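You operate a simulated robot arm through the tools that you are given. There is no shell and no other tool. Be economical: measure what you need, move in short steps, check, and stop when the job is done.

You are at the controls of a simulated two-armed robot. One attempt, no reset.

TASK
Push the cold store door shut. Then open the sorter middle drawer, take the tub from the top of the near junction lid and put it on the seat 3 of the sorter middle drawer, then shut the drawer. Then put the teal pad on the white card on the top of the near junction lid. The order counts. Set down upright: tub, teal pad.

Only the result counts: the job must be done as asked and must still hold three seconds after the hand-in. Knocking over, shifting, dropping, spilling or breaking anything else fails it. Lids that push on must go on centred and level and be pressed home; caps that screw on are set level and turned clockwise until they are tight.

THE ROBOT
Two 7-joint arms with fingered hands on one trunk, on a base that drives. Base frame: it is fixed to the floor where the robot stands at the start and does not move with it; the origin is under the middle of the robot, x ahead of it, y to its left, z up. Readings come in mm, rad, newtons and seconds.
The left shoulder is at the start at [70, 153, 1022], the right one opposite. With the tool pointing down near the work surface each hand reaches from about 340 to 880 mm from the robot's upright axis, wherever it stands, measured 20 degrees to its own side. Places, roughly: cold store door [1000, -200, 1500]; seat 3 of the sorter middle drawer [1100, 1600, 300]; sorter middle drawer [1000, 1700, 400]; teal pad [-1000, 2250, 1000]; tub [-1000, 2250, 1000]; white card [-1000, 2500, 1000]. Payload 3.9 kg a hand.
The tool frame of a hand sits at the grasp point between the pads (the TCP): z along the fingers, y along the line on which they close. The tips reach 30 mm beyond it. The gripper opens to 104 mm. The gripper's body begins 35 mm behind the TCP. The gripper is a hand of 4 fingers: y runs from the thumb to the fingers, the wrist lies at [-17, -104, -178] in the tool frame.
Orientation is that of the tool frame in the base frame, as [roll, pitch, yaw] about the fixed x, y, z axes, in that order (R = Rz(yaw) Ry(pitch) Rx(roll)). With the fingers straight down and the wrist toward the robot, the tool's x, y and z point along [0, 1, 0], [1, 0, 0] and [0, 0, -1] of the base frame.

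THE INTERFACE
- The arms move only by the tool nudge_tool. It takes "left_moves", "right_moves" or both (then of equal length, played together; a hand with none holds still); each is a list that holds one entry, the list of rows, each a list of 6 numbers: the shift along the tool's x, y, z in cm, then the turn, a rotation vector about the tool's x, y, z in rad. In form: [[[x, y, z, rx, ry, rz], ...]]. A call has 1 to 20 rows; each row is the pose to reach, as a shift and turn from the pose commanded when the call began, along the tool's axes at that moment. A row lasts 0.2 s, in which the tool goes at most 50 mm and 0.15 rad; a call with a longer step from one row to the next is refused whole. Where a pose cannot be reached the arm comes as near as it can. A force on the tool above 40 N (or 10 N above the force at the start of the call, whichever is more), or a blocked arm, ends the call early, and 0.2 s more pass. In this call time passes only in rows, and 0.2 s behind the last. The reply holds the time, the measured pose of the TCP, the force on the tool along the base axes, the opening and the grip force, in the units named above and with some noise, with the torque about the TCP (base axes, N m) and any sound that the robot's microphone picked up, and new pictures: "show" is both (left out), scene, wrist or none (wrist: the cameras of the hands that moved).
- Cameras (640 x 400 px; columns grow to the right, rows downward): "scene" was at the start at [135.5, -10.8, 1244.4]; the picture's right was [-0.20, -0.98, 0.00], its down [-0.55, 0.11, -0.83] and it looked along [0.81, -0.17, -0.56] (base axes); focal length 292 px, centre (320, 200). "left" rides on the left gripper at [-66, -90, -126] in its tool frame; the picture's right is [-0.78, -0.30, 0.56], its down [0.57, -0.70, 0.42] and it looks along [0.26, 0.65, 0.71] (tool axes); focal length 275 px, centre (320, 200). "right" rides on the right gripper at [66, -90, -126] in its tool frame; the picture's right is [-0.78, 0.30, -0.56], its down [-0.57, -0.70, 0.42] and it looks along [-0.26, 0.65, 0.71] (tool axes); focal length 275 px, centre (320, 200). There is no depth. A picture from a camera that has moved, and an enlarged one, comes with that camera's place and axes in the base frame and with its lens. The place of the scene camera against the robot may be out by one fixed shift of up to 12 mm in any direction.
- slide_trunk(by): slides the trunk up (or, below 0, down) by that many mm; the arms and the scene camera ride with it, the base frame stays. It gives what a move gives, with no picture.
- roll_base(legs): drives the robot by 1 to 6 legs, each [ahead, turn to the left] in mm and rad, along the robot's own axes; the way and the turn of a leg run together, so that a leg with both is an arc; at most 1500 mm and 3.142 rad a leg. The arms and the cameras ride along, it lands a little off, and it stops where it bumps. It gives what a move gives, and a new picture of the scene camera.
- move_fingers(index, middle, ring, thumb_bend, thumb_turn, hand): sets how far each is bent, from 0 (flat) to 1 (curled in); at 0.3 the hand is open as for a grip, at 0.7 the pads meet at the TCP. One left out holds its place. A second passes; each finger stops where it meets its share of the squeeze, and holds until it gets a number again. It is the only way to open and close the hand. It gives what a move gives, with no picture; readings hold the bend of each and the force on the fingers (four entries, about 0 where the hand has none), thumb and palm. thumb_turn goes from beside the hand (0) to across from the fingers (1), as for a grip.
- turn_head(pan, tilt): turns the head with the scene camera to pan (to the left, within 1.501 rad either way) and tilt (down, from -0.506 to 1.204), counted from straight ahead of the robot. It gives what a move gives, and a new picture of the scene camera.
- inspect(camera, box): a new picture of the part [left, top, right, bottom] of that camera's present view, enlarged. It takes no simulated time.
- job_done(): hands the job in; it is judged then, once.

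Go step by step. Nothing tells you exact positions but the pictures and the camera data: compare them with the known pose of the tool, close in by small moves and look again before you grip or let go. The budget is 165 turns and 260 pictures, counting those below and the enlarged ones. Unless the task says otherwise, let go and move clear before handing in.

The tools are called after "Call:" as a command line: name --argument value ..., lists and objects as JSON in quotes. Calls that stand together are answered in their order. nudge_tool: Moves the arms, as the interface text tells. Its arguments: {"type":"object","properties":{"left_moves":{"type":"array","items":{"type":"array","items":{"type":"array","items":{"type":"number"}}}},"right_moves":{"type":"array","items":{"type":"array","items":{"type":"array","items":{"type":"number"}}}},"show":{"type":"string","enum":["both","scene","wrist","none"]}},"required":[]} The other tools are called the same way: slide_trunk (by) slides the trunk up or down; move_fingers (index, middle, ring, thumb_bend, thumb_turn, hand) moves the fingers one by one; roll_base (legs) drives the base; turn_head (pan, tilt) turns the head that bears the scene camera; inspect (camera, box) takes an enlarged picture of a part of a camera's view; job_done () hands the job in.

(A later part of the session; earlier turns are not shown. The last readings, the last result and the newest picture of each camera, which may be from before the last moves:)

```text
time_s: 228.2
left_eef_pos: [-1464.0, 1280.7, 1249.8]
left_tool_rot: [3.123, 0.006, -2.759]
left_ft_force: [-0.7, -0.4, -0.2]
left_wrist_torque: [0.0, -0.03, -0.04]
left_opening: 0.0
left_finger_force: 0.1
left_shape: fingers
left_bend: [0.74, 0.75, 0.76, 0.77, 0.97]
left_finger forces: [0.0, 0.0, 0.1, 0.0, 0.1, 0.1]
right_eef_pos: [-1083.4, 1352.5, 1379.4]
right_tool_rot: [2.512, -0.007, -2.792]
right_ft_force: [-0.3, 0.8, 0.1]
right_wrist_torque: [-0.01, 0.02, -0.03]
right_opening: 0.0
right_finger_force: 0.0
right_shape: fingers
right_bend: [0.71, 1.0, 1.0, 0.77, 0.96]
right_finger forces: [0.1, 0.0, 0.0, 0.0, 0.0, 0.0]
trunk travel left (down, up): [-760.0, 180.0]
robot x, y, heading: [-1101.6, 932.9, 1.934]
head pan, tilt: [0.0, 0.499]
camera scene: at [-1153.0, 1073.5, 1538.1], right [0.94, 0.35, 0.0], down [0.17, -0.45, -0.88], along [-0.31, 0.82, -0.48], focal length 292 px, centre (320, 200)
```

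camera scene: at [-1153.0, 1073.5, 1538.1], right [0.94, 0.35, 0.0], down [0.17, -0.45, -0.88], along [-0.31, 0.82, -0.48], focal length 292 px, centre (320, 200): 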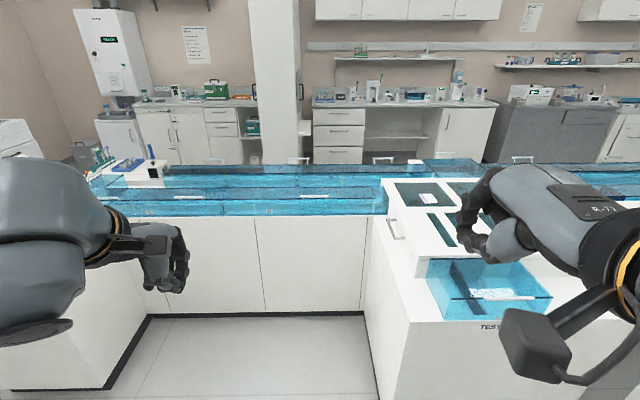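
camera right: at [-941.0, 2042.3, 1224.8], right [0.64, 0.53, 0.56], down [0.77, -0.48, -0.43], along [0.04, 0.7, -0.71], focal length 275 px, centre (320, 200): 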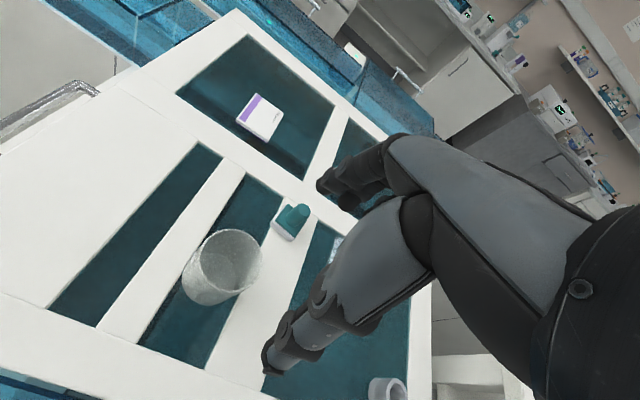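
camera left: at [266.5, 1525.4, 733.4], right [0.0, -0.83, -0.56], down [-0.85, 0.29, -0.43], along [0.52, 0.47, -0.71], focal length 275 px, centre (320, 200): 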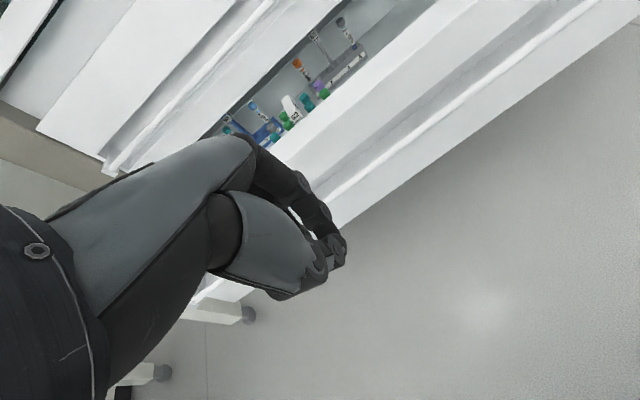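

The alcove left of the junction is free floor (F −1730…−367, back at L 2730). I drive in and turn to face the junction's left side.

Call:
roll_base --legs '[[0, 0.045], [1020, 0]]'

Call:
roll_base --legs '[[0, -1.59]]'

Call:
turn_head --pan 0.2 --tilt 0.8

Call:
inspect --camera "scene" --box '[200, 100, 480, 280]'

```text
time_s: 233.8
left_eef_pos: [-1885.8, 2185.3, 1251.2]
left_tool_rot: [3.125, 0.007, -2.704]
left_ft_force: [-0.5, -0.1, -0.1]
left_wrist_torque: [-0.04, 0.0, 0.01]
left_opening: 0.0
left_finger_force: 0.1
left_shape: fingers
left_bend: [0.74, 0.75, 0.76, 0.77, 0.97]
left_finger forces: [0.0, 0.0, 0.0, 0.1, 0.1, 0.0]
right_eef_pos: [-1511.6, 2279.0, 1379.4]
right_tool_rot: [2.51, -0.006, -2.735]
right_ft_force: [-0.3, 0.1, 0.9]
right_wrist_torque: [0.02, 0.0, 0.0]
right_opening: 0.0
right_finger_force: 0.1
right_shape: fingers
right_bend: [0.71, 1.0, 1.0, 0.77, 0.96]
right_finger forces: [0.1, 0.0, 0.0, 0.0, 0.0, 0.0]
trunk travel left (down, up): [-760.0, 180.0]
robot x, y, heading: [-1507.7, 1861.9, 1.988]
head pan, tilt: [0.0, 0.499]
camera scene: at [-1564.2, 1997.1, 1538.2], right [0.91, 0.4, 0.0], down [0.19, -0.44, -0.88], along [-0.36, 0.8, -0.48], focal length 292 px, centre (320, 200)
```

scene: 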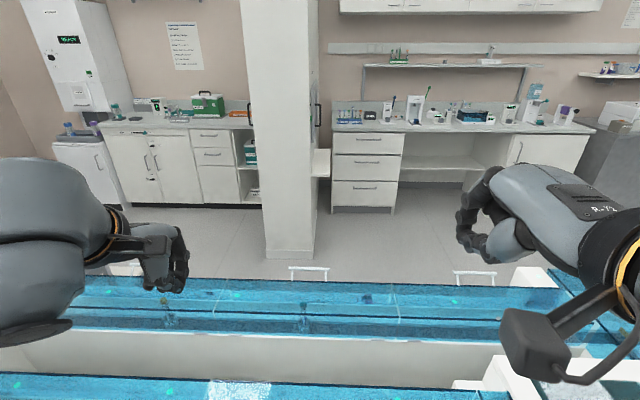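

```text
time_s: 238.1
left_eef_pos: [-1181.1, 2241.4, 1250.6]
left_tool_rot: [3.123, 0.007, 2.006]
left_ft_force: [-0.2, 0.1, 1.0]
left_wrist_torque: [-0.02, -0.01, -0.03]
left_opening: 0.0
left_finger_force: 0.0
left_shape: fingers
left_bend: [0.74, 0.75, 0.76, 0.77, 0.97]
left_finger forces: [0.0, 0.1, 0.0, 0.0, 0.0, 0.0]
right_eef_pos: [-1088.5, 1865.9, 1380.0]
right_tool_rot: [2.513, -0.005, 1.973]
right_ft_force: [-0.8, -0.8, -0.1]
right_wrist_torque: [-0.01, 0.01, 0.01]
right_opening: 0.0
right_finger_force: 0.0
right_shape: fingers
right_bend: [0.71, 1.0, 1.0, 0.77, 0.96]
right_finger forces: [0.0, 0.0, 0.1, 0.1, 0.0, 0.1]
trunk travel left (down, up): [-760.0, 180.0]
robot x, y, heading: [-1507.2, 1861.8, 0.412]
head pan, tilt: [0.0, 0.499]
camera scene: at [-1378.4, 1925.7, 1538.1], right [0.4, -0.92, 0.0], down [-0.44, -0.19, -0.88], along [0.8, 0.35, -0.48], focal length 292 px, centre (320, 200)
```

scene: 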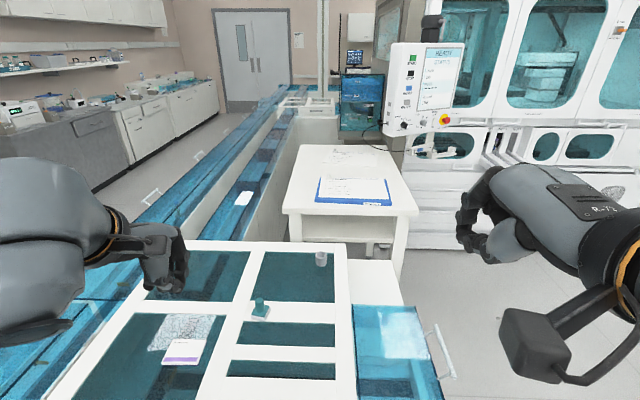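

```text
time_s: 238.9
left_eef_pos: [-1179.3, 2240.8, 1251.0]
left_tool_rot: [3.125, 0.007, 2.005]
left_ft_force: [0.0, 0.3, -0.3]
left_wrist_torque: [0.01, -0.02, -0.06]
left_opening: 0.0
left_finger_force: 0.0
left_shape: fingers
left_bend: [0.74, 0.75, 0.76, 0.77, 0.97]
left_finger forces: [0.0, 0.0, 0.0, 0.1, 0.1, 0.0]
right_eef_pos: [-1089.2, 1865.7, 1379.0]
right_tool_rot: [2.512, -0.007, 1.973]
right_ft_force: [0.3, 0.7, 0.1]
right_wrist_torque: [-0.03, 0.02, -0.04]
right_opening: 0.2
right_finger_force: 0.1
right_shape: fingers
right_bend: [0.71, 1.0, 1.0, 0.77, 0.96]
right_finger forces: [0.0, 0.1, 0.1, 0.0, 0.0, 0.0]
trunk travel left (down, up): [-760.0, 180.0]
robot x, y, heading: [-1505.9, 1862.6, 0.413]
head pan, tilt: [0.201, 0.799]
camera scene: at [-1395.5, 1935.3, 1512.2], right [0.58, -0.82, 0.0], down [-0.59, -0.41, -0.7], along [0.57, 0.4, -0.72], focal length 292 px, centre (320, 200)
```

scene: 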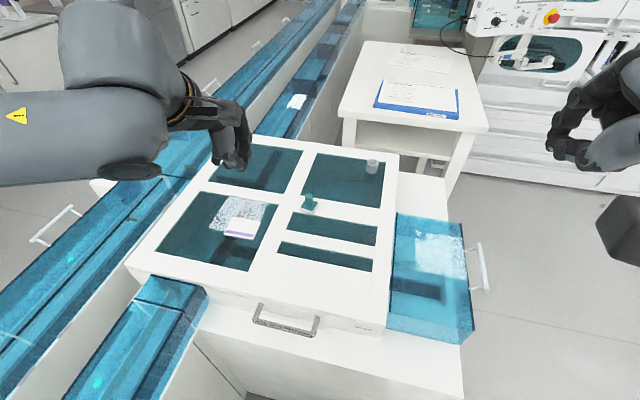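

```text
2.22 times, centred on (340, 190) of scene
camera zoom: at [-1395.5, 1935.3, 1512.2], right [0.58, -0.82, 0.0], down [-0.59, -0.41, -0.7], along [0.57, 0.4, -0.72], focal length 648 px, centre (276, 222)
```

zoom: 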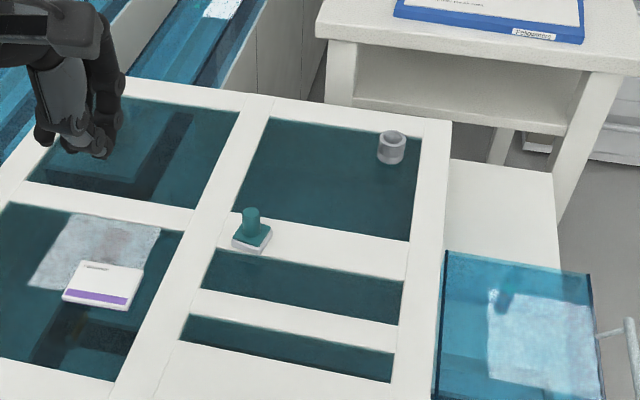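

I have both in view: pad at about (−935, 2291), card at about (−1105, 2396). I open the left hand partway, move in 50 mm and lower.

Call:
move_fingers --hand "left" --index 0.4 --middle 0.4 --ring 0.4 --thumb_bend 0.4

Call:
roll_base --legs '[[50, 0]]'

Call:
nudge_tool --left_moves '[[[-1, 3.5, 3, 0, 0, 0], [-2, 7, 6, 0, 0, 0], [-3, 10.5, 9, 0, 0, 0], [-4, 14, 12, 0, 0, 0], [-5, 17.5, 15, 0, 0, 0], [-5, 19.5, 18, 0, 0, 0]]]'

```text
time_s: 239.9
left_eef_pos: [-1179.1, 2240.3, 1251.3]
left_tool_rot: [3.124, 0.006, 2.004]
left_ft_force: [0.1, -0.2, 0.7]
left_wrist_torque: [-0.04, -0.03, -0.03]
left_opening: 79.2
left_finger_force: 0.0
left_shape: fingers
left_bend: [0.4, 0.4, 0.4, 0.4, 0.97]
left_finger forces: [0.0, 0.1, 0.0, 0.0, 0.0, 0.1]
right_eef_pos: [-1087.7, 1866.9, 1379.4]
right_tool_rot: [2.512, -0.007, 1.972]
right_ft_force: [0.3, 0.0, 0.5]
right_wrist_torque: [-0.01, 0.02, 0.0]
right_opening: 0.0
right_finger_force: 0.1
right_shape: fingers
right_bend: [0.71, 1.0, 1.0, 0.77, 0.96]
right_finger forces: [0.0, 0.1, 0.1, 0.0, 0.1, 0.0]
trunk travel left (down, up): [-760.0, 180.0]
robot x, y, heading: [-1505.2, 1861.7, 0.414]
head pan, tilt: [0.201, 0.799]
```

```text
time_s: 240.8
left_eef_pos: [-1144.7, 2255.8, 1255.6]
left_tool_rot: [3.114, 0.008, 2.005]
left_ft_force: [-0.7, -0.3, 1.0]
left_wrist_torque: [0.03, -0.03, 0.06]
left_opening: 79.3
left_finger_force: 0.1
left_shape: fingers
left_bend: [0.4, 0.4, 0.4, 0.4, 0.97]
left_finger forces: [0.1, 0.0, 0.1, 0.1, 0.0, 0.0]
right_eef_pos: [-1055.0, 1879.5, 1383.4]
right_tool_rot: [2.501, -0.008, 1.975]
right_ft_force: [0.1, 0.0, -0.1]
right_wrist_torque: [0.0, -0.06, -0.02]
right_opening: 0.0
right_finger_force: 0.0
right_shape: fingers
right_bend: [0.71, 1.0, 1.0, 0.77, 0.96]
right_finger forces: [0.1, 0.0, 0.1, 0.0, 0.0, 0.0]
trunk travel left (down, up): [-760.0, 180.0]
robot x, y, heading: [-1463.7, 1883.9, 0.416]
head pan, tilt: [0.201, 0.799]
camera scene: at [-1363.2, 1949.6, 1513.4], right [0.58, -0.82, 0.0], down [-0.58, -0.41, -0.7], along [0.58, 0.4, -0.71], focal length 292 px, centre (320, 200)
```

scene: 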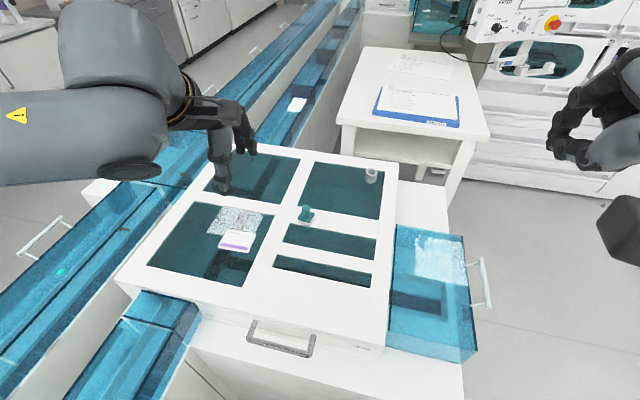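

```text
time_s: 242.2
left_eef_pos: [-987.2, 2309.3, 1106.0]
left_tool_rot: [3.123, 0.006, 2.005]
left_ft_force: [-0.8, 0.2, 0.4]
left_wrist_torque: [0.03, 0.01, 0.03]
left_opening: 79.3
left_finger_force: 0.2
left_shape: fingers
left_bend: [0.4, 0.4, 0.4, 0.4, 0.97]
left_finger forces: [0.0, 0.1, 0.1, 0.0, 0.0, 0.0]
left hand out of reach, approached as far as the arm can: row 5, 6
right_eef_pos: [-1045.6, 1885.1, 1380.3]
right_tool_rot: [2.509, -0.008, 1.976]
right_ft_force: [-0.4, 0.5, -0.2]
right_wrist_torque: [-0.02, 0.0, -0.01]
right_opening: 0.1
right_finger_force: 0.1
right_shape: fingers
right_bend: [0.71, 1.0, 1.0, 0.77, 0.96]
right_finger forces: [0.1, 0.0, 0.0, 0.0, 0.0, 0.0]
trunk travel left (down, up): [-760.0, 180.0]
robot x, y, heading: [-1465.6, 1883.1, 0.408]
head pan, tilt: [0.201, 0.799]
camera scene: at [-1352.3, 1954.3, 1512.3], right [0.58, -0.82, 0.0], down [-0.59, -0.41, -0.7], along [0.57, 0.4, -0.72], focal length 292 px, centre (320, 200)
camera left: at [-1045.0, 2210.9, 1229.9], right [0.07, -0.83, -0.56], down [-0.87, 0.22, -0.44], along [0.49, 0.51, -0.7], focal length 275 px, centre (320, 200)
```

scene: 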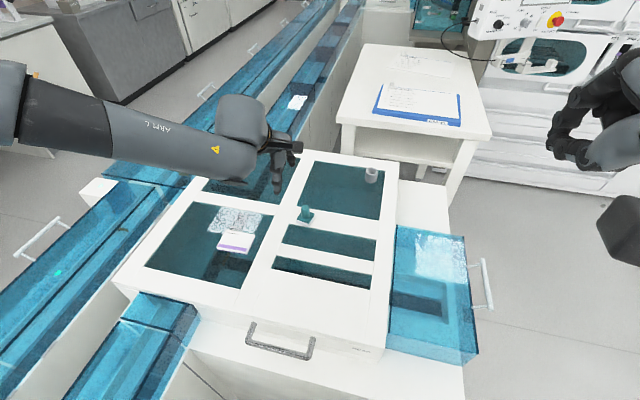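
left: 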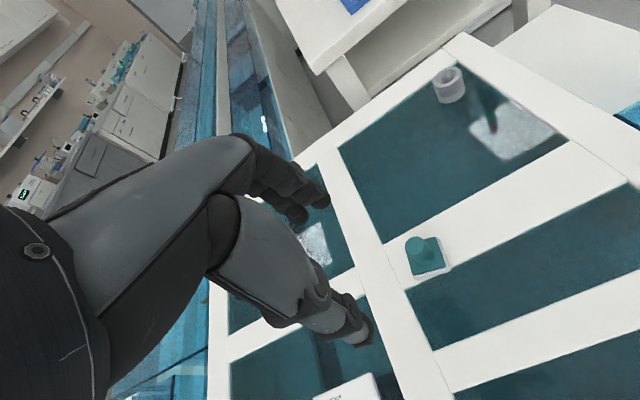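

Call:
nudge_tool --left_moves '[[[-2, 2, 0, 0, 0, 0], [-4.2, 4.6, 0, 0, 0, 0]]]' --show "none"

```text
time_s: 242.8
left_eef_pos: [-974.5, 2301.2, 1128.1]
left_tool_rot: [3.122, 0.006, 2.006]
left_ft_force: [0.0, 0.1, 0.4]
left_wrist_torque: [0.0, -0.01, -0.02]
left_opening: 79.4
left_finger_force: 0.1
left_shape: fingers
left_bend: [0.4, 0.4, 0.4, 0.4, 0.97]
left_finger forces: [0.0, 0.0, 0.1, 0.1, 0.0, 0.0]
left hand out of reach, approached as far as the arm can: row 1, 2
right_eef_pos: [-1043.9, 1884.9, 1379.8]
right_tool_rot: [2.512, -0.008, 1.973]
right_ft_force: [-0.5, 0.0, 0.1]
right_wrist_torque: [-0.02, 0.01, 0.01]
right_opening: 0.0
right_finger_force: 0.0
right_shape: fingers
right_bend: [0.71, 1.0, 1.0, 0.77, 0.96]
right_finger forces: [0.0, 0.1, 0.0, 0.0, 0.0, 0.0]
trunk travel left (down, up): [-760.0, 180.0]
robot x, y, heading: [-1460.8, 1880.2, 0.411]
head pan, tilt: [0.201, 0.799]
```

Call:
nudge_tool --left_moves '[[[0, 0, 0, 0, 0, 0.14], [0, 0, 0, 0, 0, 0.28], [-1, 1, 0, 0, 0, 0.42], [-2.5, 2.5, 0, 0, 0, 0.5]]]' --show "none"

```text
time_s: 243.8
left_eef_pos: [-962.9, 2288.2, 1140.1]
left_tool_rot: [3.12, -0.002, 1.504]
left_ft_force: [0.3, -0.3, -0.3]
left_wrist_torque: [0.01, -0.03, 0.02]
left_opening: 79.3
left_finger_force: 0.0
left_shape: fingers
left_bend: [0.4, 0.4, 0.4, 0.4, 0.97]
left_finger forces: [0.0, 0.1, 0.0, 0.0, 0.0, 0.0]
left hand out of reach, approached as far as the arm can: row 4
right_eef_pos: [-1044.0, 1884.7, 1380.3]
right_tool_rot: [2.511, -0.008, 1.974]
right_ft_force: [0.4, 0.2, -0.8]
right_wrist_torque: [-0.01, 0.03, -0.02]
right_opening: 0.1
right_finger_force: 0.1
right_shape: fingers
right_bend: [0.71, 1.0, 1.0, 0.77, 0.96]
right_finger forces: [0.0, 0.0, 0.0, 0.0, 0.0, 0.0]
trunk travel left (down, up): [-760.0, 180.0]
robot x, y, heading: [-1461.1, 1884.8, 0.412]
head pan, tilt: [0.201, 0.799]
```

Call:
nudge_tool --left_moves '[[[0, 0, 0, 0, 0, 0.14], [0, 1, 0, 0, 0, 0.28], [0, 2.2, 0, 0, 0, 0.35], [0, 3.4, 0, 0, 0, 0.35]]]' --show "wrist"

```text
time_s: 244.8
left_eef_pos: [-972.8, 2287.4, 1152.3]
left_tool_rot: [3.125, -0.01, 1.157]
left_ft_force: [0.5, 0.7, 0.1]
left_wrist_torque: [-0.01, 0.03, 0.01]
left_opening: 79.3
left_finger_force: 0.0
left_shape: fingers
left_bend: [0.4, 0.4, 0.4, 0.4, 0.97]
left_finger forces: [0.0, 0.1, 0.0, 0.0, 0.0, 0.1]
left hand out of reach, approached as far as the arm can: row 1, 2, 3, 4
right_eef_pos: [-1044.9, 1885.2, 1379.6]
right_tool_rot: [2.513, -0.008, 1.975]
right_ft_force: [0.3, -0.2, -0.6]
right_wrist_torque: [0.0, 0.0, -0.04]
right_opening: 0.1
right_finger_force: 0.1
right_shape: fingers
right_bend: [0.71, 1.0, 1.0, 0.77, 0.96]
right_finger forces: [0.1, 0.1, 0.0, 0.1, 0.0, 0.0]
trunk travel left (down, up): [-760.0, 180.0]
robot x, y, heading: [-1460.3, 1877.6, 0.413]
head pan, tilt: [0.201, 0.799]
camera left: at [-1085.3, 2263.3, 1276.2], right [-0.57, -0.59, -0.57], down [-0.4, 0.81, -0.43], along [0.71, -0.02, -0.7], focal length 275 px, centre (320, 200)
```

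left: 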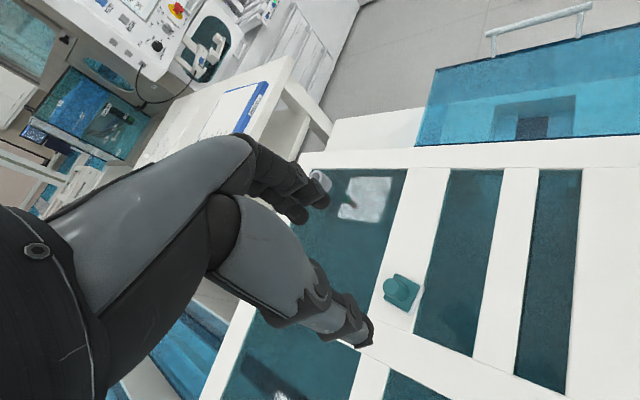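

Call:
nudge_tool --left_moves '[[[0, -1, 0, 0, 0, -0.14], [0, -1, 0, 0, 0, -0.28], [0, 0, 0, 0, 0, -0.35]]]' --show "none"

Call:
roll_base --legs '[[0, -0.02], [26, 0]]'

Call:
slide_trunk --by -80

Call:
inspect --camera "left" --box '[0, 0, 640, 400]'

```text
time_s: 245.6
left_eef_pos: [-972.5, 2287.3, 1152.3]
left_tool_rot: [3.122, -0.003, 1.505]
left_ft_force: [-0.7, -0.9, -0.3]
left_wrist_torque: [0.03, -0.02, 0.01]
left_opening: 79.5
left_finger_force: 0.0
left_shape: fingers
left_bend: [0.4, 0.4, 0.4, 0.4, 0.97]
left_finger forces: [0.1, 0.0, 0.0, 0.0, 0.1, 0.0]
right_eef_pos: [-1042.7, 1885.2, 1378.2]
right_tool_rot: [2.512, -0.006, 1.972]
right_ft_force: [-0.2, 0.4, -1.1]
right_wrist_torque: [-0.02, 0.03, 0.03]
right_opening: 0.1
right_finger_force: 0.2
right_shape: fingers
right_bend: [0.71, 1.0, 1.0, 0.77, 0.96]
right_finger forces: [0.0, 0.0, 0.1, 0.0, 0.0, 0.0]
trunk travel left (down, up): [-760.0, 180.0]
robot x, y, heading: [-1465.3, 1880.6, 0.411]
head pan, tilt: [0.201, 0.799]
```

```text
time_s: 246.8
left_eef_pos: [-947.7, 2283.3, 1155.7]
left_tool_rot: [3.118, -0.005, 1.483]
left_ft_force: [0.5, -0.1, 0.5]
left_wrist_torque: [0.03, 0.0, 0.0]
left_opening: 79.0
left_finger_force: 0.2
left_shape: fingers
left_bend: [0.4, 0.4, 0.4, 0.4, 0.97]
left_finger forces: [0.1, 0.0, 0.0, 0.1, 0.0, 0.0]
right_eef_pos: [-1027.4, 1884.1, 1382.7]
right_tool_rot: [2.502, -0.006, 1.953]
right_ft_force: [-1.0, 0.2, 0.1]
right_wrist_torque: [-0.01, -0.08, 0.01]
right_opening: 0.0
right_finger_force: 0.1
right_shape: fingers
right_bend: [0.71, 1.0, 1.0, 0.77, 0.96]
right_finger forces: [0.0, 0.0, 0.0, 0.0, 0.0, 0.0]
trunk travel left (down, up): [-760.0, 180.0]
robot x, y, heading: [-1437.8, 1890.1, 0.392]
head pan, tilt: [0.201, 0.799]
camera scene: at [-1333.5, 1958.7, 1512.9], right [0.56, -0.83, 0.0], down [-0.59, -0.4, -0.7], along [0.58, 0.39, -0.71], focal length 292 px, centre (320, 200)
```

scene: 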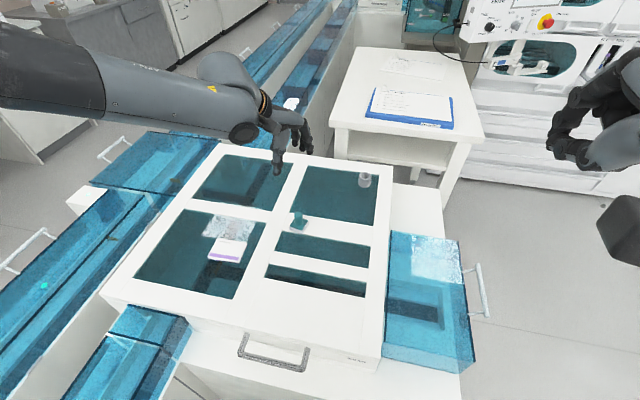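

```text
time_s: 247.9
left_eef_pos: [-942.7, 2287.3, 1073.0]
left_tool_rot: [3.12, -0.003, 1.486]
left_ft_force: [0.5, -0.5, -0.2]
left_wrist_torque: [0.0, -0.03, -0.01]
left_opening: 78.9
left_finger_force: 0.1
left_shape: fingers
left_bend: [0.4, 0.4, 0.4, 0.4, 0.97]
left_finger forces: [0.0, 0.0, 0.0, 0.0, 0.1, 0.1]
right_eef_pos: [-1022.2, 1885.9, 1300.8]
right_tool_rot: [2.511, -0.007, 1.953]
right_ft_force: [0.2, 0.3, -1.3]
right_wrist_torque: [0.0, -0.02, 0.0]
right_opening: 0.1
right_finger_force: 0.0
right_shape: fingers
right_bend: [0.71, 1.0, 1.0, 0.77, 0.96]
right_finger forces: [0.0, 0.1, 0.0, 0.0, 0.1, 0.0]
trunk travel left (down, up): [-680.0, 260.0]
robot x, y, heading: [-1434.8, 1892.3, 0.395]
head pan, tilt: [0.201, 0.799]
```

```text
1.00 times, centred on (320, 200) of left (not enlarged: the box is as wide or as high as the picture)
camera zoom: at [-1041.9, 2227.7, 1196.4], right [-0.35, -0.75, -0.57], down [-0.64, 0.63, -0.44], along [0.68, 0.21, -0.7], focal length 275 px, centre (320, 200)
```

zoom: 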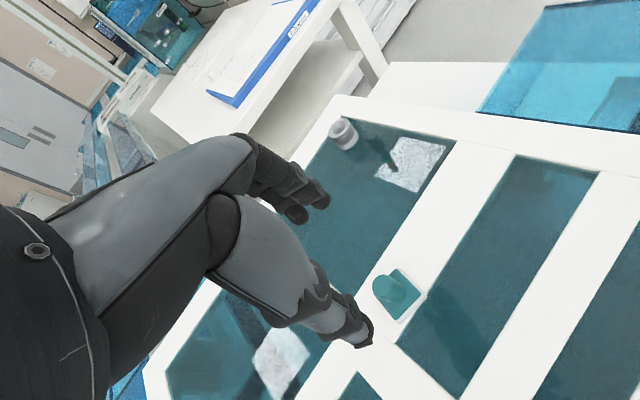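

Call:
nudge_tool --left_moves '[[[0.2, 1.2, 0, 0, 0, 0]]]' --show "none"

Call:
inspect --camera "left" --box '[330, 220, 470, 350]'

Call:
inspect --camera "scene" --box '[200, 80, 400, 230]'

```text
time_s: 248.3
left_eef_pos: [-929.6, 2288.4, 1071.4]
left_tool_rot: [3.122, -0.002, 1.486]
left_ft_force: [-0.8, -0.7, -0.7]
left_wrist_torque: [0.01, -0.01, -0.02]
left_opening: 79.5
left_finger_force: 0.1
left_shape: fingers
left_bend: [0.4, 0.4, 0.4, 0.4, 0.97]
left_finger forces: [0.1, 0.0, 0.0, 0.1, 0.0, 0.0]
right_eef_pos: [-1019.5, 1887.3, 1298.9]
right_tool_rot: [2.512, -0.008, 1.952]
right_ft_force: [-1.0, 0.2, -0.2]
right_wrist_torque: [0.02, 0.02, 0.02]
right_opening: 0.0
right_finger_force: 0.1
right_shape: fingers
right_bend: [0.71, 1.0, 1.0, 0.77, 0.96]
right_finger forces: [0.0, 0.1, 0.0, 0.0, 0.1, 0.1]
trunk travel left (down, up): [-680.0, 260.0]
robot x, y, heading: [-1435.2, 1891.5, 0.391]
head pan, tilt: [0.201, 0.799]
```

```text
3.08 times, centred on (400, 285) of left
camera zoom: at [-1028.3, 2230.2, 1195.6], right [-0.35, -0.75, -0.56], down [-0.64, 0.63, -0.44], along [0.68, 0.21, -0.7], focal length 847 px, centre (74, -62)
```

zoom: 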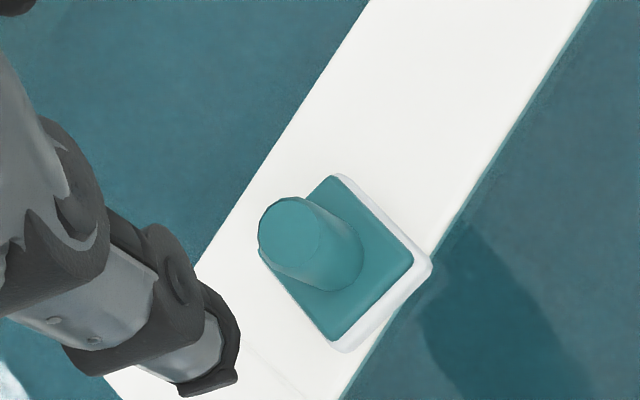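

```text
2.67 times, centred on (300, 155) of scene
camera zoom: at [-1325.0, 1963.1, 1432.0], right [0.56, -0.83, 0.0], down [-0.6, -0.4, -0.7], along [0.58, 0.39, -0.72], focal length 778 px, centre (373, 320)
```

zoom: 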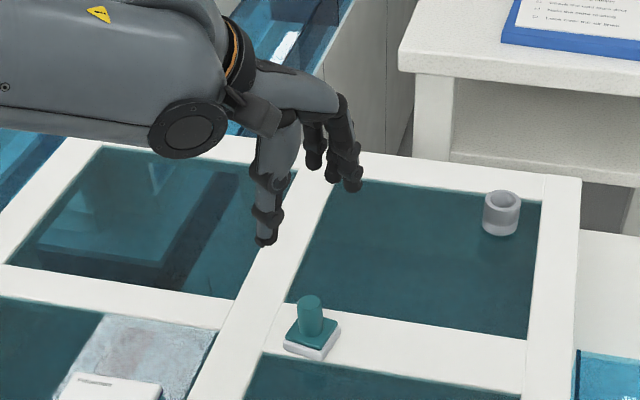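

Call:
nudge_tool --left_moves '[[[0.5, -0.1, 0, 0, 0, 0]]]' --show "none"

Call:
slide_trunk --by -100

Call:
inspect --camera "left" --box '[200, 100, 480, 350]'

Call:
inspect --camera "scene" --box '[220, 80, 360, 230]'

```text
time_s: 248.7
left_eef_pos: [-931.2, 2292.4, 1071.4]
left_tool_rot: [3.122, -0.003, 1.485]
left_ft_force: [-0.4, 0.6, -0.7]
left_wrist_torque: [0.04, 0.0, 0.02]
left_opening: 79.5
left_finger_force: 0.1
left_shape: fingers
left_bend: [0.4, 0.4, 0.4, 0.4, 0.97]
left_finger forces: [0.0, 0.0, 0.0, 0.0, 0.1, 0.0]
right_eef_pos: [-1020.1, 1886.4, 1301.2]
right_tool_rot: [2.511, -0.008, 1.954]
right_ft_force: [0.2, 0.4, -0.1]
right_wrist_torque: [-0.02, 0.02, -0.01]
right_opening: 0.0
right_finger_force: 0.1
right_shape: fingers
right_bend: [0.71, 1.0, 1.0, 0.77, 0.96]
right_finger forces: [0.0, 0.1, 0.0, 0.1, 0.0, 0.0]
trunk travel left (down, up): [-680.0, 260.0]
robot x, y, heading: [-1437.4, 1892.2, 0.393]
head pan, tilt: [0.201, 0.799]
```

```text
time_s: 250.1
left_eef_pos: [-931.1, 2292.6, 973.3]
left_tool_rot: [3.122, -0.001, 1.486]
left_ft_force: [0.4, 0.0, 0.0]
left_wrist_torque: [0.03, -0.01, -0.02]
left_opening: 79.5
left_finger_force: 0.1
left_shape: fingers
left_bend: [0.4, 0.4, 0.4, 0.4, 0.97]
left_finger forces: [0.0, 0.0, 0.0, 0.1, 0.1, 0.0]
right_eef_pos: [-1021.2, 1887.4, 1199.1]
right_tool_rot: [2.51, -0.008, 1.953]
right_ft_force: [-0.2, 0.1, -0.1]
right_wrist_torque: [-0.05, -0.03, 0.02]
right_opening: 0.0
right_finger_force: 0.1
right_shape: fingers
right_bend: [0.71, 1.0, 1.0, 0.77, 0.96]
right_finger forces: [0.0, 0.0, 0.0, 0.0, 0.0, 0.1]
trunk travel left (down, up): [-580.0, 360.0]
robot x, y, heading: [-1438.0, 1891.9, 0.395]
head pan, tilt: [0.201, 0.799]
```

```text
1.60 times, centred on (340, 225) of left
camera zoom: at [-1029.9, 2234.8, 1096.3], right [-0.35, -0.75, -0.57], down [-0.64, 0.63, -0.44], along [0.68, 0.21, -0.7], focal length 440 px, centre (288, 160)
```

zoom: 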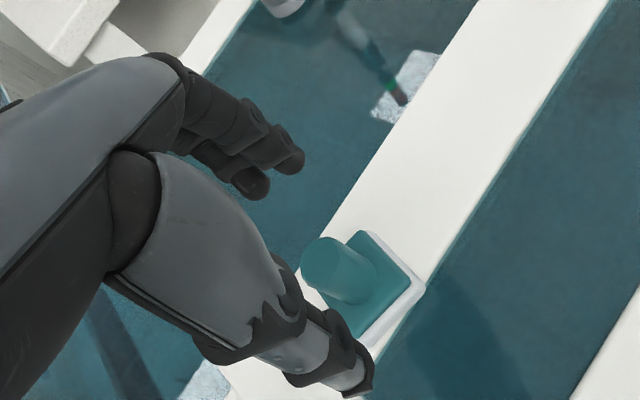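

```text
2.67 times, centred on (290, 155) of scene
camera zoom: at [-1326.4, 1962.3, 1332.2], right [0.56, -0.83, 0.0], down [-0.59, -0.4, -0.7], along [0.58, 0.39, -0.72], focal length 778 px, centre (400, 320)
```

zoom: 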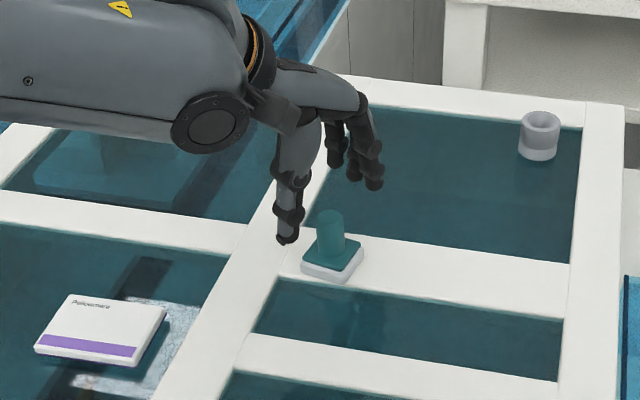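

The knob top lies right on the tool axis. I lower to pinch height and close gently.

Call:
slide_trunk --by -43

Call:
move_fingers --hand "left" --index 0.64 --middle 0.64 --ring 0.5 --thumb_bend 0.64

Call:
inspect --camera "left" --box '[200, 100, 480, 350]'

Call:
inspect --camera "scene" --box '[220, 80, 360, 230]'

```text
time_s: 250.9
left_eef_pos: [-930.6, 2293.5, 930.1]
left_tool_rot: [3.122, -0.005, 1.486]
left_ft_force: [-1.5, 0.1, -0.5]
left_wrist_torque: [0.0, 0.0, 0.0]
left_opening: 79.2
left_finger_force: 0.1
left_shape: fingers
left_bend: [0.4, 0.4, 0.4, 0.4, 0.97]
left_finger forces: [0.0, 0.0, 0.0, 0.0, 0.1, 0.1]
right_eef_pos: [-1021.0, 1885.7, 1156.0]
right_tool_rot: [2.51, -0.006, 1.952]
right_ft_force: [0.1, 0.8, -0.4]
right_wrist_torque: [0.01, -0.04, -0.03]
right_opening: 0.1
right_finger_force: 0.1
right_shape: fingers
right_bend: [0.71, 1.0, 1.0, 0.77, 0.96]
right_finger forces: [0.1, 0.0, 0.0, 0.1, 0.1, 0.0]
trunk travel left (down, up): [-537.0, 403.0]
robot x, y, heading: [-1440.7, 1888.7, 0.395]
head pan, tilt: [0.201, 0.799]
```

```text
time_s: 251.9
left_eef_pos: [-929.3, 2294.1, 931.6]
left_tool_rot: [3.117, -0.003, 1.484]
left_ft_force: [2.8, 1.8, 10.0]
left_wrist_torque: [0.03, -0.12, 0.0]
left_opening: 25.1
left_finger_force: 6.4
left_shape: fingers
left_bend: [0.62, 0.62, 0.5, 0.61, 0.97]
left_finger forces: [4.1, 4.1, 0.0, 0.1, 4.9, 0.0]
right_eef_pos: [-1021.7, 1885.7, 1157.3]
right_tool_rot: [2.509, -0.007, 1.955]
right_ft_force: [-0.4, 0.2, 0.7]
right_wrist_torque: [-0.01, 0.0, 0.01]
right_opening: 0.2
right_finger_force: 0.1
right_shape: fingers
right_bend: [0.71, 1.0, 1.0, 0.77, 0.96]
right_finger forces: [0.0, 0.0, 0.0, 0.0, 0.0, 0.0]
trunk travel left (down, up): [-537.0, 403.0]
robot x, y, heading: [-1437.7, 1890.8, 0.391]
head pan, tilt: [0.201, 0.799]
```

```text
1.60 times, centred on (340, 225) of left
camera zoom: at [-1030.1, 2234.4, 1054.5], right [-0.35, -0.75, -0.57], down [-0.64, 0.63, -0.44], along [0.68, 0.21, -0.7], focal length 440 px, centre (288, 160)
```

zoom: 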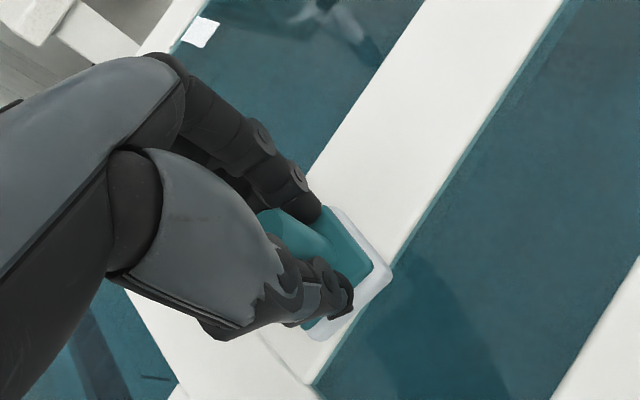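

```text
2.67 times, centred on (290, 155) of scene
camera zoom: at [-1326.9, 1961.7, 1289.3], right [0.56, -0.83, 0.0], down [-0.59, -0.4, -0.7], along [0.58, 0.39, -0.72], focal length 778 px, centre (400, 320)
```

zoom: 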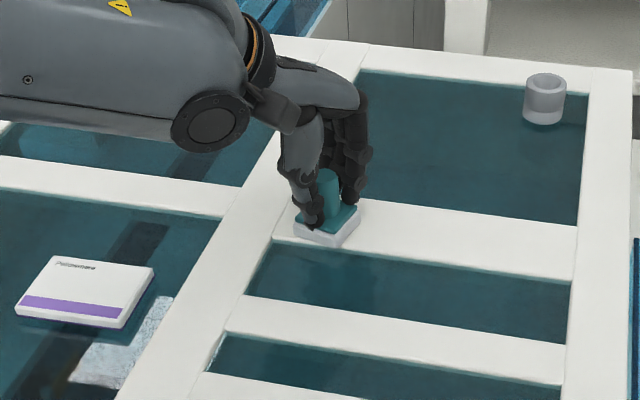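

Call:
slide_trunk --by 3

Call:
move_fingers --hand "left" --index 0.72 --middle 0.72 --thumb_bend 0.72

Call:
slide_trunk --by 60

Call:
inspect --camera "scene" --box '[220, 80, 360, 230]'

Call:
inspect --camera "left" --box '[200, 100, 480, 350]'

```text
time_s: 252.4
left_eef_pos: [-931.7, 2293.6, 930.8]
left_tool_rot: [3.123, -0.002, 1.484]
left_ft_force: [0.8, -0.1, 2.2]
left_wrist_torque: [-0.01, -0.03, -0.02]
left_opening: 24.9
left_finger_force: 3.6
left_shape: fingers
left_bend: [0.62, 0.62, 0.5, 0.61, 0.97]
left_finger forces: [2.3, 1.7, 0.0, 0.1, 3.0, 0.0]
right_eef_pos: [-1019.9, 1885.5, 1159.6]
right_tool_rot: [2.511, -0.008, 1.953]
right_ft_force: [-0.7, 1.1, 1.1]
right_wrist_torque: [0.0, -0.01, -0.01]
right_opening: 0.1
right_finger_force: 0.0
right_shape: fingers
right_bend: [0.71, 1.0, 1.0, 0.77, 0.96]
right_finger forces: [0.1, 0.0, 0.0, 0.1, 0.0, 0.0]
trunk travel left (down, up): [-540.0, 400.0]
robot x, y, heading: [-1434.9, 1891.4, 0.386]
head pan, tilt: [0.201, 0.799]
```

```text
time_s: 253.4
left_eef_pos: [-930.8, 2294.1, 932.9]
left_tool_rot: [3.122, -0.003, 1.486]
left_ft_force: [-0.2, -0.2, -0.1]
left_wrist_torque: [0.03, -0.02, -0.01]
left_opening: 23.2
left_finger_force: 12.2
left_shape: fingers
left_bend: [0.63, 0.65, 0.5, 0.62, 0.96]
left_finger forces: [6.2, 5.9, 0.1, 0.1, 12.6, 0.0]
right_eef_pos: [-1021.4, 1886.3, 1159.6]
right_tool_rot: [2.511, -0.008, 1.952]
right_ft_force: [-0.7, 0.0, 0.4]
right_wrist_torque: [0.02, 0.0, 0.0]
right_opening: 0.0
right_finger_force: 0.1
right_shape: fingers
right_bend: [0.71, 1.0, 1.0, 0.77, 0.96]
right_finger forces: [0.0, 0.0, 0.0, 0.0, 0.0, 0.0]
trunk travel left (down, up): [-540.0, 400.0]
robot x, y, heading: [-1437.6, 1894.8, 0.397]
head pan, tilt: [0.201, 0.799]
```

```text
time_s: 254.4
left_eef_pos: [-930.3, 2294.0, 992.4]
left_tool_rot: [3.122, -0.003, 1.485]
left_ft_force: [0.1, -0.2, -0.8]
left_wrist_torque: [-0.01, -0.02, -0.04]
left_opening: 23.5
left_finger_force: 12.3
left_shape: fingers
left_bend: [0.63, 0.65, 0.5, 0.62, 0.96]
left_finger forces: [6.1, 5.8, 0.1, 0.1, 12.6, 0.1]
right_eef_pos: [-1021.4, 1886.7, 1218.7]
right_tool_rot: [2.512, -0.007, 1.952]
right_ft_force: [0.1, 0.8, 0.1]
right_wrist_torque: [0.0, -0.04, 0.0]
right_opening: 0.0
right_finger_force: 0.0
right_shape: fingers
right_bend: [0.71, 1.0, 1.0, 0.77, 0.96]
right_finger forces: [0.0, 0.0, 0.1, 0.1, 0.0, 0.0]
trunk travel left (down, up): [-600.0, 340.0]
robot x, y, heading: [-1440.6, 1888.6, 0.392]
head pan, tilt: [0.201, 0.799]
```

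```text
2.67 times, centred on (290, 155) of scene
camera zoom: at [-1326.0, 1962.4, 1352.1], right [0.56, -0.83, 0.0], down [-0.59, -0.4, -0.7], along [0.58, 0.39, -0.72], focal length 778 px, centre (400, 320)
```

zoom: 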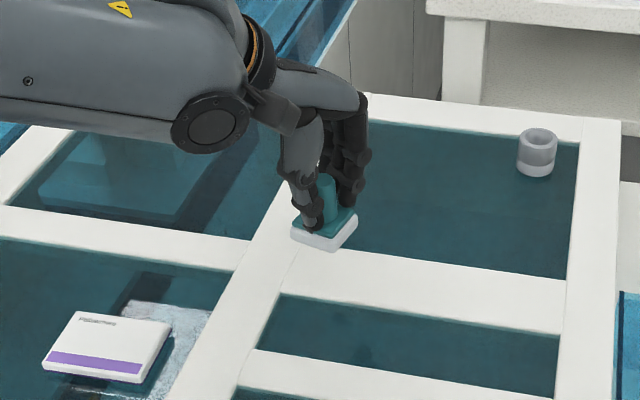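

```text
1.60 times, centred on (340, 225) of left
camera zoom: at [-1029.7, 2234.9, 1116.0], right [-0.35, -0.75, -0.56], down [-0.64, 0.63, -0.44], along [0.68, 0.21, -0.7], focal length 440 px, centre (288, 160)
```

zoom: 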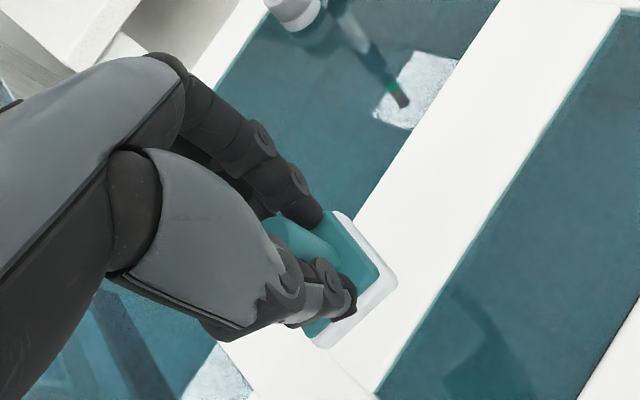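

The pad is held level. I carry it over toward the card.

Call:
nudge_tool --left_moves '[[[1.1, -2.2, -1, 0, 0, 0], [2.2, -4.5, -1, 0, 0, 0], [3.3, -6.7, -1, 0, 0, 0], [4.4, -8.9, -1, 0, 0, 0], [5.5, -11.1, -1, 0, 0, 0], [6.5, -13.4, -1, 0, 0, 0], [7.6, -15.6, -1, 0, 0, 0], [8.7, -17.8, -1, 0, 0, 0]]]'

```text
time_s: 256.2
left_eef_pos: [-1101.7, 2398.1, 999.0]
left_tool_rot: [3.121, -0.002, 1.486]
left_ft_force: [-0.3, 1.3, -0.4]
left_wrist_torque: [-0.02, -0.04, 0.0]
left_opening: 23.1
left_finger_force: 12.3
left_shape: fingers
left_bend: [0.63, 0.65, 0.5, 0.62, 0.96]
left_finger forces: [5.9, 5.8, 0.0, 0.0, 12.5, 0.0]
right_eef_pos: [-1021.8, 1888.3, 1220.9]
right_tool_rot: [2.51, -0.006, 1.954]
right_ft_force: [-0.6, -0.2, -0.1]
right_wrist_torque: [0.0, -0.03, -0.03]
right_opening: 0.0
right_finger_force: 0.1
right_shape: fingers
right_bend: [0.71, 1.0, 1.0, 0.77, 0.96]
right_finger forces: [0.0, 0.1, 0.1, 0.0, 0.0, 0.1]
trunk travel left (down, up): [-600.0, 340.0]
robot x, y, heading: [-1439.5, 1890.5, 0.39]
head pan, tilt: [0.201, 0.799]
camera scene: at [-1327.7, 1963.8, 1352.2], right [0.56, -0.83, 0.0], down [-0.59, -0.4, -0.7], along [0.58, 0.39, -0.72], focal length 292 px, centre (320, 200)
camera left: at [-1201.1, 2339.7, 1123.2], right [-0.35, -0.75, -0.56], down [-0.64, 0.63, -0.44], along [0.68, 0.21, -0.7], focal length 275 px, centre (320, 200)
```

scene: 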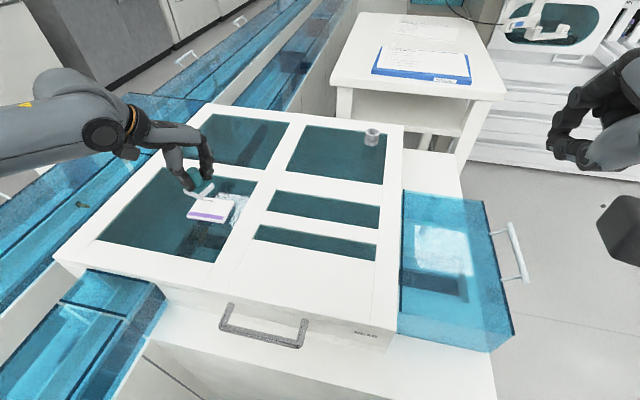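
left: 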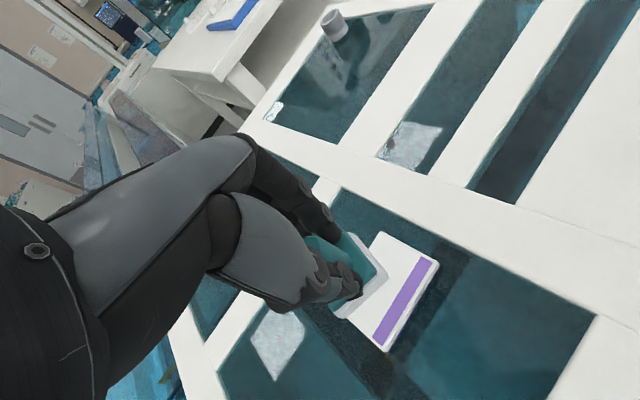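

Call:
inspect --camera "left" --box '[280, 200, 460, 370]'

Call:
inspect --camera "scene" --box '[140, 140, 270, 240]'

```text
2.35 times, centred on (370, 285) of left
camera zoom: at [-1201.1, 2339.7, 1123.2], right [-0.35, -0.75, -0.56], down [-0.64, 0.63, -0.44], along [0.68, 0.21, -0.7], focal length 648 px, centre (202, 0)
```

zoom: 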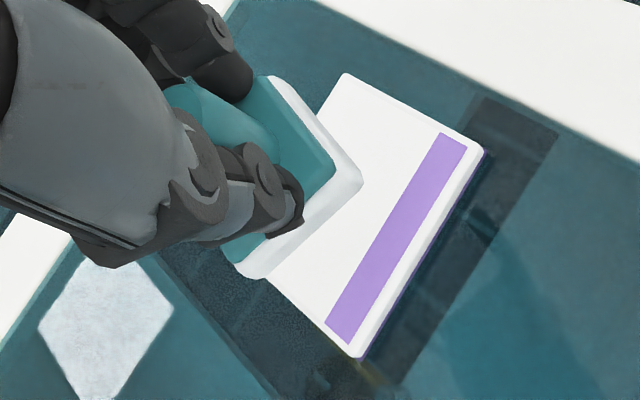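

```text
4.00 times, centred on (205, 190) of scene
camera zoom: at [-1327.7, 1963.8, 1352.2], right [0.56, -0.83, 0.0], down [-0.59, -0.4, -0.7], along [0.58, 0.39, -0.72], focal length 1166 px, centre (780, 240)
```

zoom: 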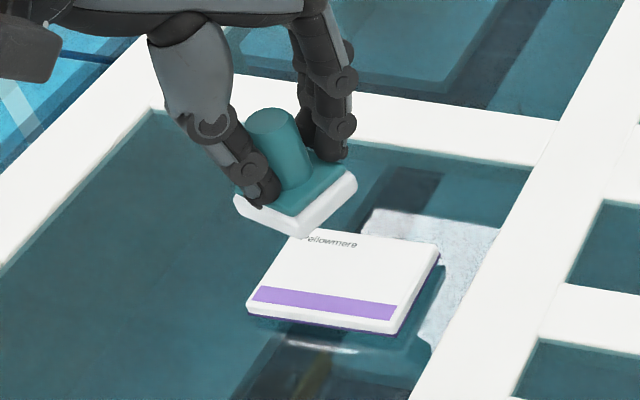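

TCP is within about 4 mm of the card centre. I lower and check.

Call:
slide_trunk --by -42

Call:
inspect --camera "left" --box '[280, 200, 460, 370]'

Call:
inspect --camera "scene" --box '[140, 120, 270, 220]'

```text
time_s: 257.1
left_eef_pos: [-1099.1, 2397.6, 958.0]
left_tool_rot: [3.122, -0.003, 1.482]
left_ft_force: [-0.4, 0.5, -0.6]
left_wrist_torque: [0.02, -0.05, 0.0]
left_opening: 23.2
left_finger_force: 12.2
left_shape: fingers
left_bend: [0.63, 0.65, 0.5, 0.62, 0.96]
left_finger forces: [6.0, 5.8, 0.0, 0.0, 12.6, 0.1]
right_eef_pos: [-1020.3, 1886.8, 1177.0]
right_tool_rot: [2.51, -0.007, 1.954]
right_ft_force: [0.2, 0.2, 0.5]
right_wrist_torque: [0.0, 0.0, -0.02]
right_opening: 0.1
right_finger_force: 0.0
right_shape: fingers
right_bend: [0.71, 1.0, 1.0, 0.77, 0.96]
right_finger forces: [0.0, 0.0, 0.0, 0.0, 0.0, 0.0]
trunk travel left (down, up): [-558.0, 382.0]
robot x, y, heading: [-1437.7, 1891.6, 0.391]
head pan, tilt: [0.201, 0.799]
```

```text
2.35 times, centred on (370, 285) of left
camera zoom: at [-1199.6, 2338.1, 1081.6], right [-0.35, -0.75, -0.57], down [-0.64, 0.63, -0.44], along [0.68, 0.21, -0.7], focal length 648 px, centre (202, 0)
```

zoom: 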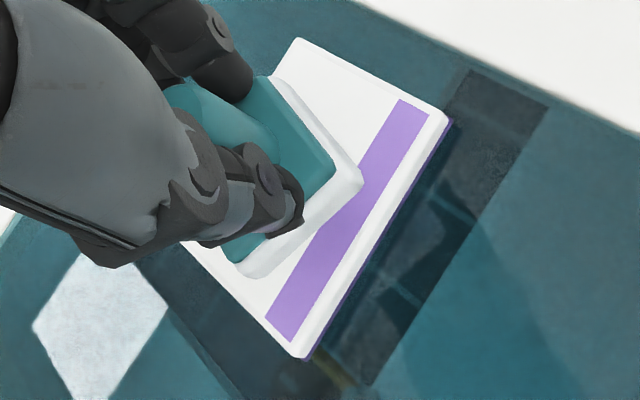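

```text
4.00 times, centred on (205, 170) of scene
camera zoom: at [-1326.3, 1962.1, 1310.1], right [0.56, -0.83, 0.0], down [-0.59, -0.4, -0.7], along [0.58, 0.39, -0.72], focal length 1166 px, centre (780, 320)
```

zoom: 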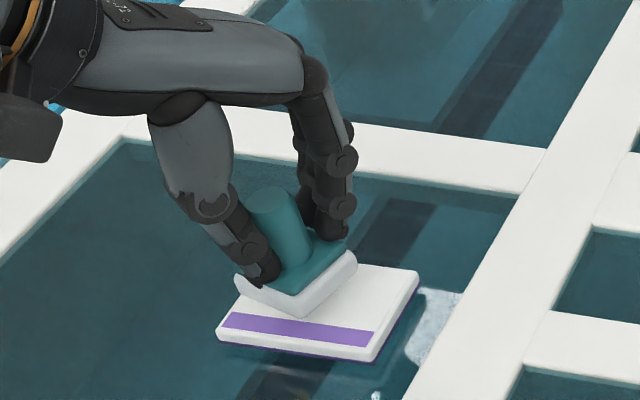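

Call:
slide_trunk --by -14

Call:
slide_trunk --by -6

Call:
inspect --camera "scene" --box '[140, 110, 270, 210]'

```text
time_s: 257.7
left_eef_pos: [-1100.8, 2397.1, 943.1]
left_tool_rot: [3.123, -0.006, 1.484]
left_ft_force: [0.2, 0.4, 0.2]
left_wrist_torque: [0.01, 0.0, -0.04]
left_opening: 23.1
left_finger_force: 12.2
left_shape: fingers
left_bend: [0.63, 0.65, 0.5, 0.62, 0.96]
left_finger forces: [6.1, 5.7, 0.0, 0.0, 12.6, 0.0]
right_eef_pos: [-1021.2, 1886.3, 1162.8]
right_tool_rot: [2.511, -0.008, 1.954]
right_ft_force: [-0.1, 0.8, -0.5]
right_wrist_torque: [0.04, 0.01, -0.02]
right_opening: 0.1
right_finger_force: 0.1
right_shape: fingers
right_bend: [0.71, 1.0, 1.0, 0.77, 0.96]
right_finger forces: [0.0, 0.0, 0.0, 0.0, 0.0, 0.1]
trunk travel left (down, up): [-544.0, 396.0]
robot x, y, heading: [-1434.1, 1889.9, 0.396]
head pan, tilt: [0.201, 0.799]
```

```text
time_s: 258.3
left_eef_pos: [-1100.5, 2396.0, 941.1]
left_tool_rot: [3.118, -0.008, 1.486]
left_ft_force: [-0.4, 1.5, 14.8]
left_wrist_torque: [0.0, 0.12, 0.01]
left_opening: 23.2
left_finger_force: 15.6
left_shape: fingers
left_bend: [0.63, 0.65, 0.5, 0.62, 0.96]
left_finger forces: [6.6, 6.9, 0.1, 0.0, 19.0, 0.0]
right_eef_pos: [-1022.4, 1884.4, 1158.8]
right_tool_rot: [2.51, -0.007, 1.955]
right_ft_force: [-0.2, -0.2, 0.0]
right_wrist_torque: [0.03, -0.01, -0.02]
right_opening: 0.0
right_finger_force: 0.0
right_shape: fingers
right_bend: [0.71, 1.0, 1.0, 0.77, 0.96]
right_finger forces: [0.0, 0.1, 0.1, 0.0, 0.1, 0.0]
trunk travel left (down, up): [-538.0, 402.0]
robot x, y, heading: [-1437.9, 1890.2, 0.391]
head pan, tilt: [0.201, 0.799]
```

```text
4.00 times, centred on (205, 160) of scene
camera zoom: at [-1327.2, 1961.2, 1290.5], right [0.56, -0.83, 0.0], down [-0.59, -0.4, -0.7], along [0.58, 0.39, -0.72], focal length 1166 px, centre (780, 360)
```

zoom: 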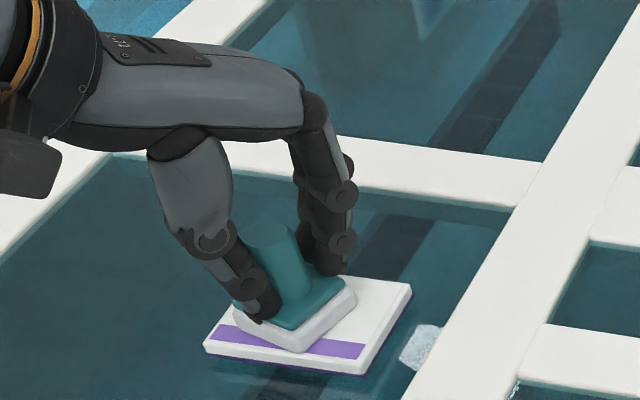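

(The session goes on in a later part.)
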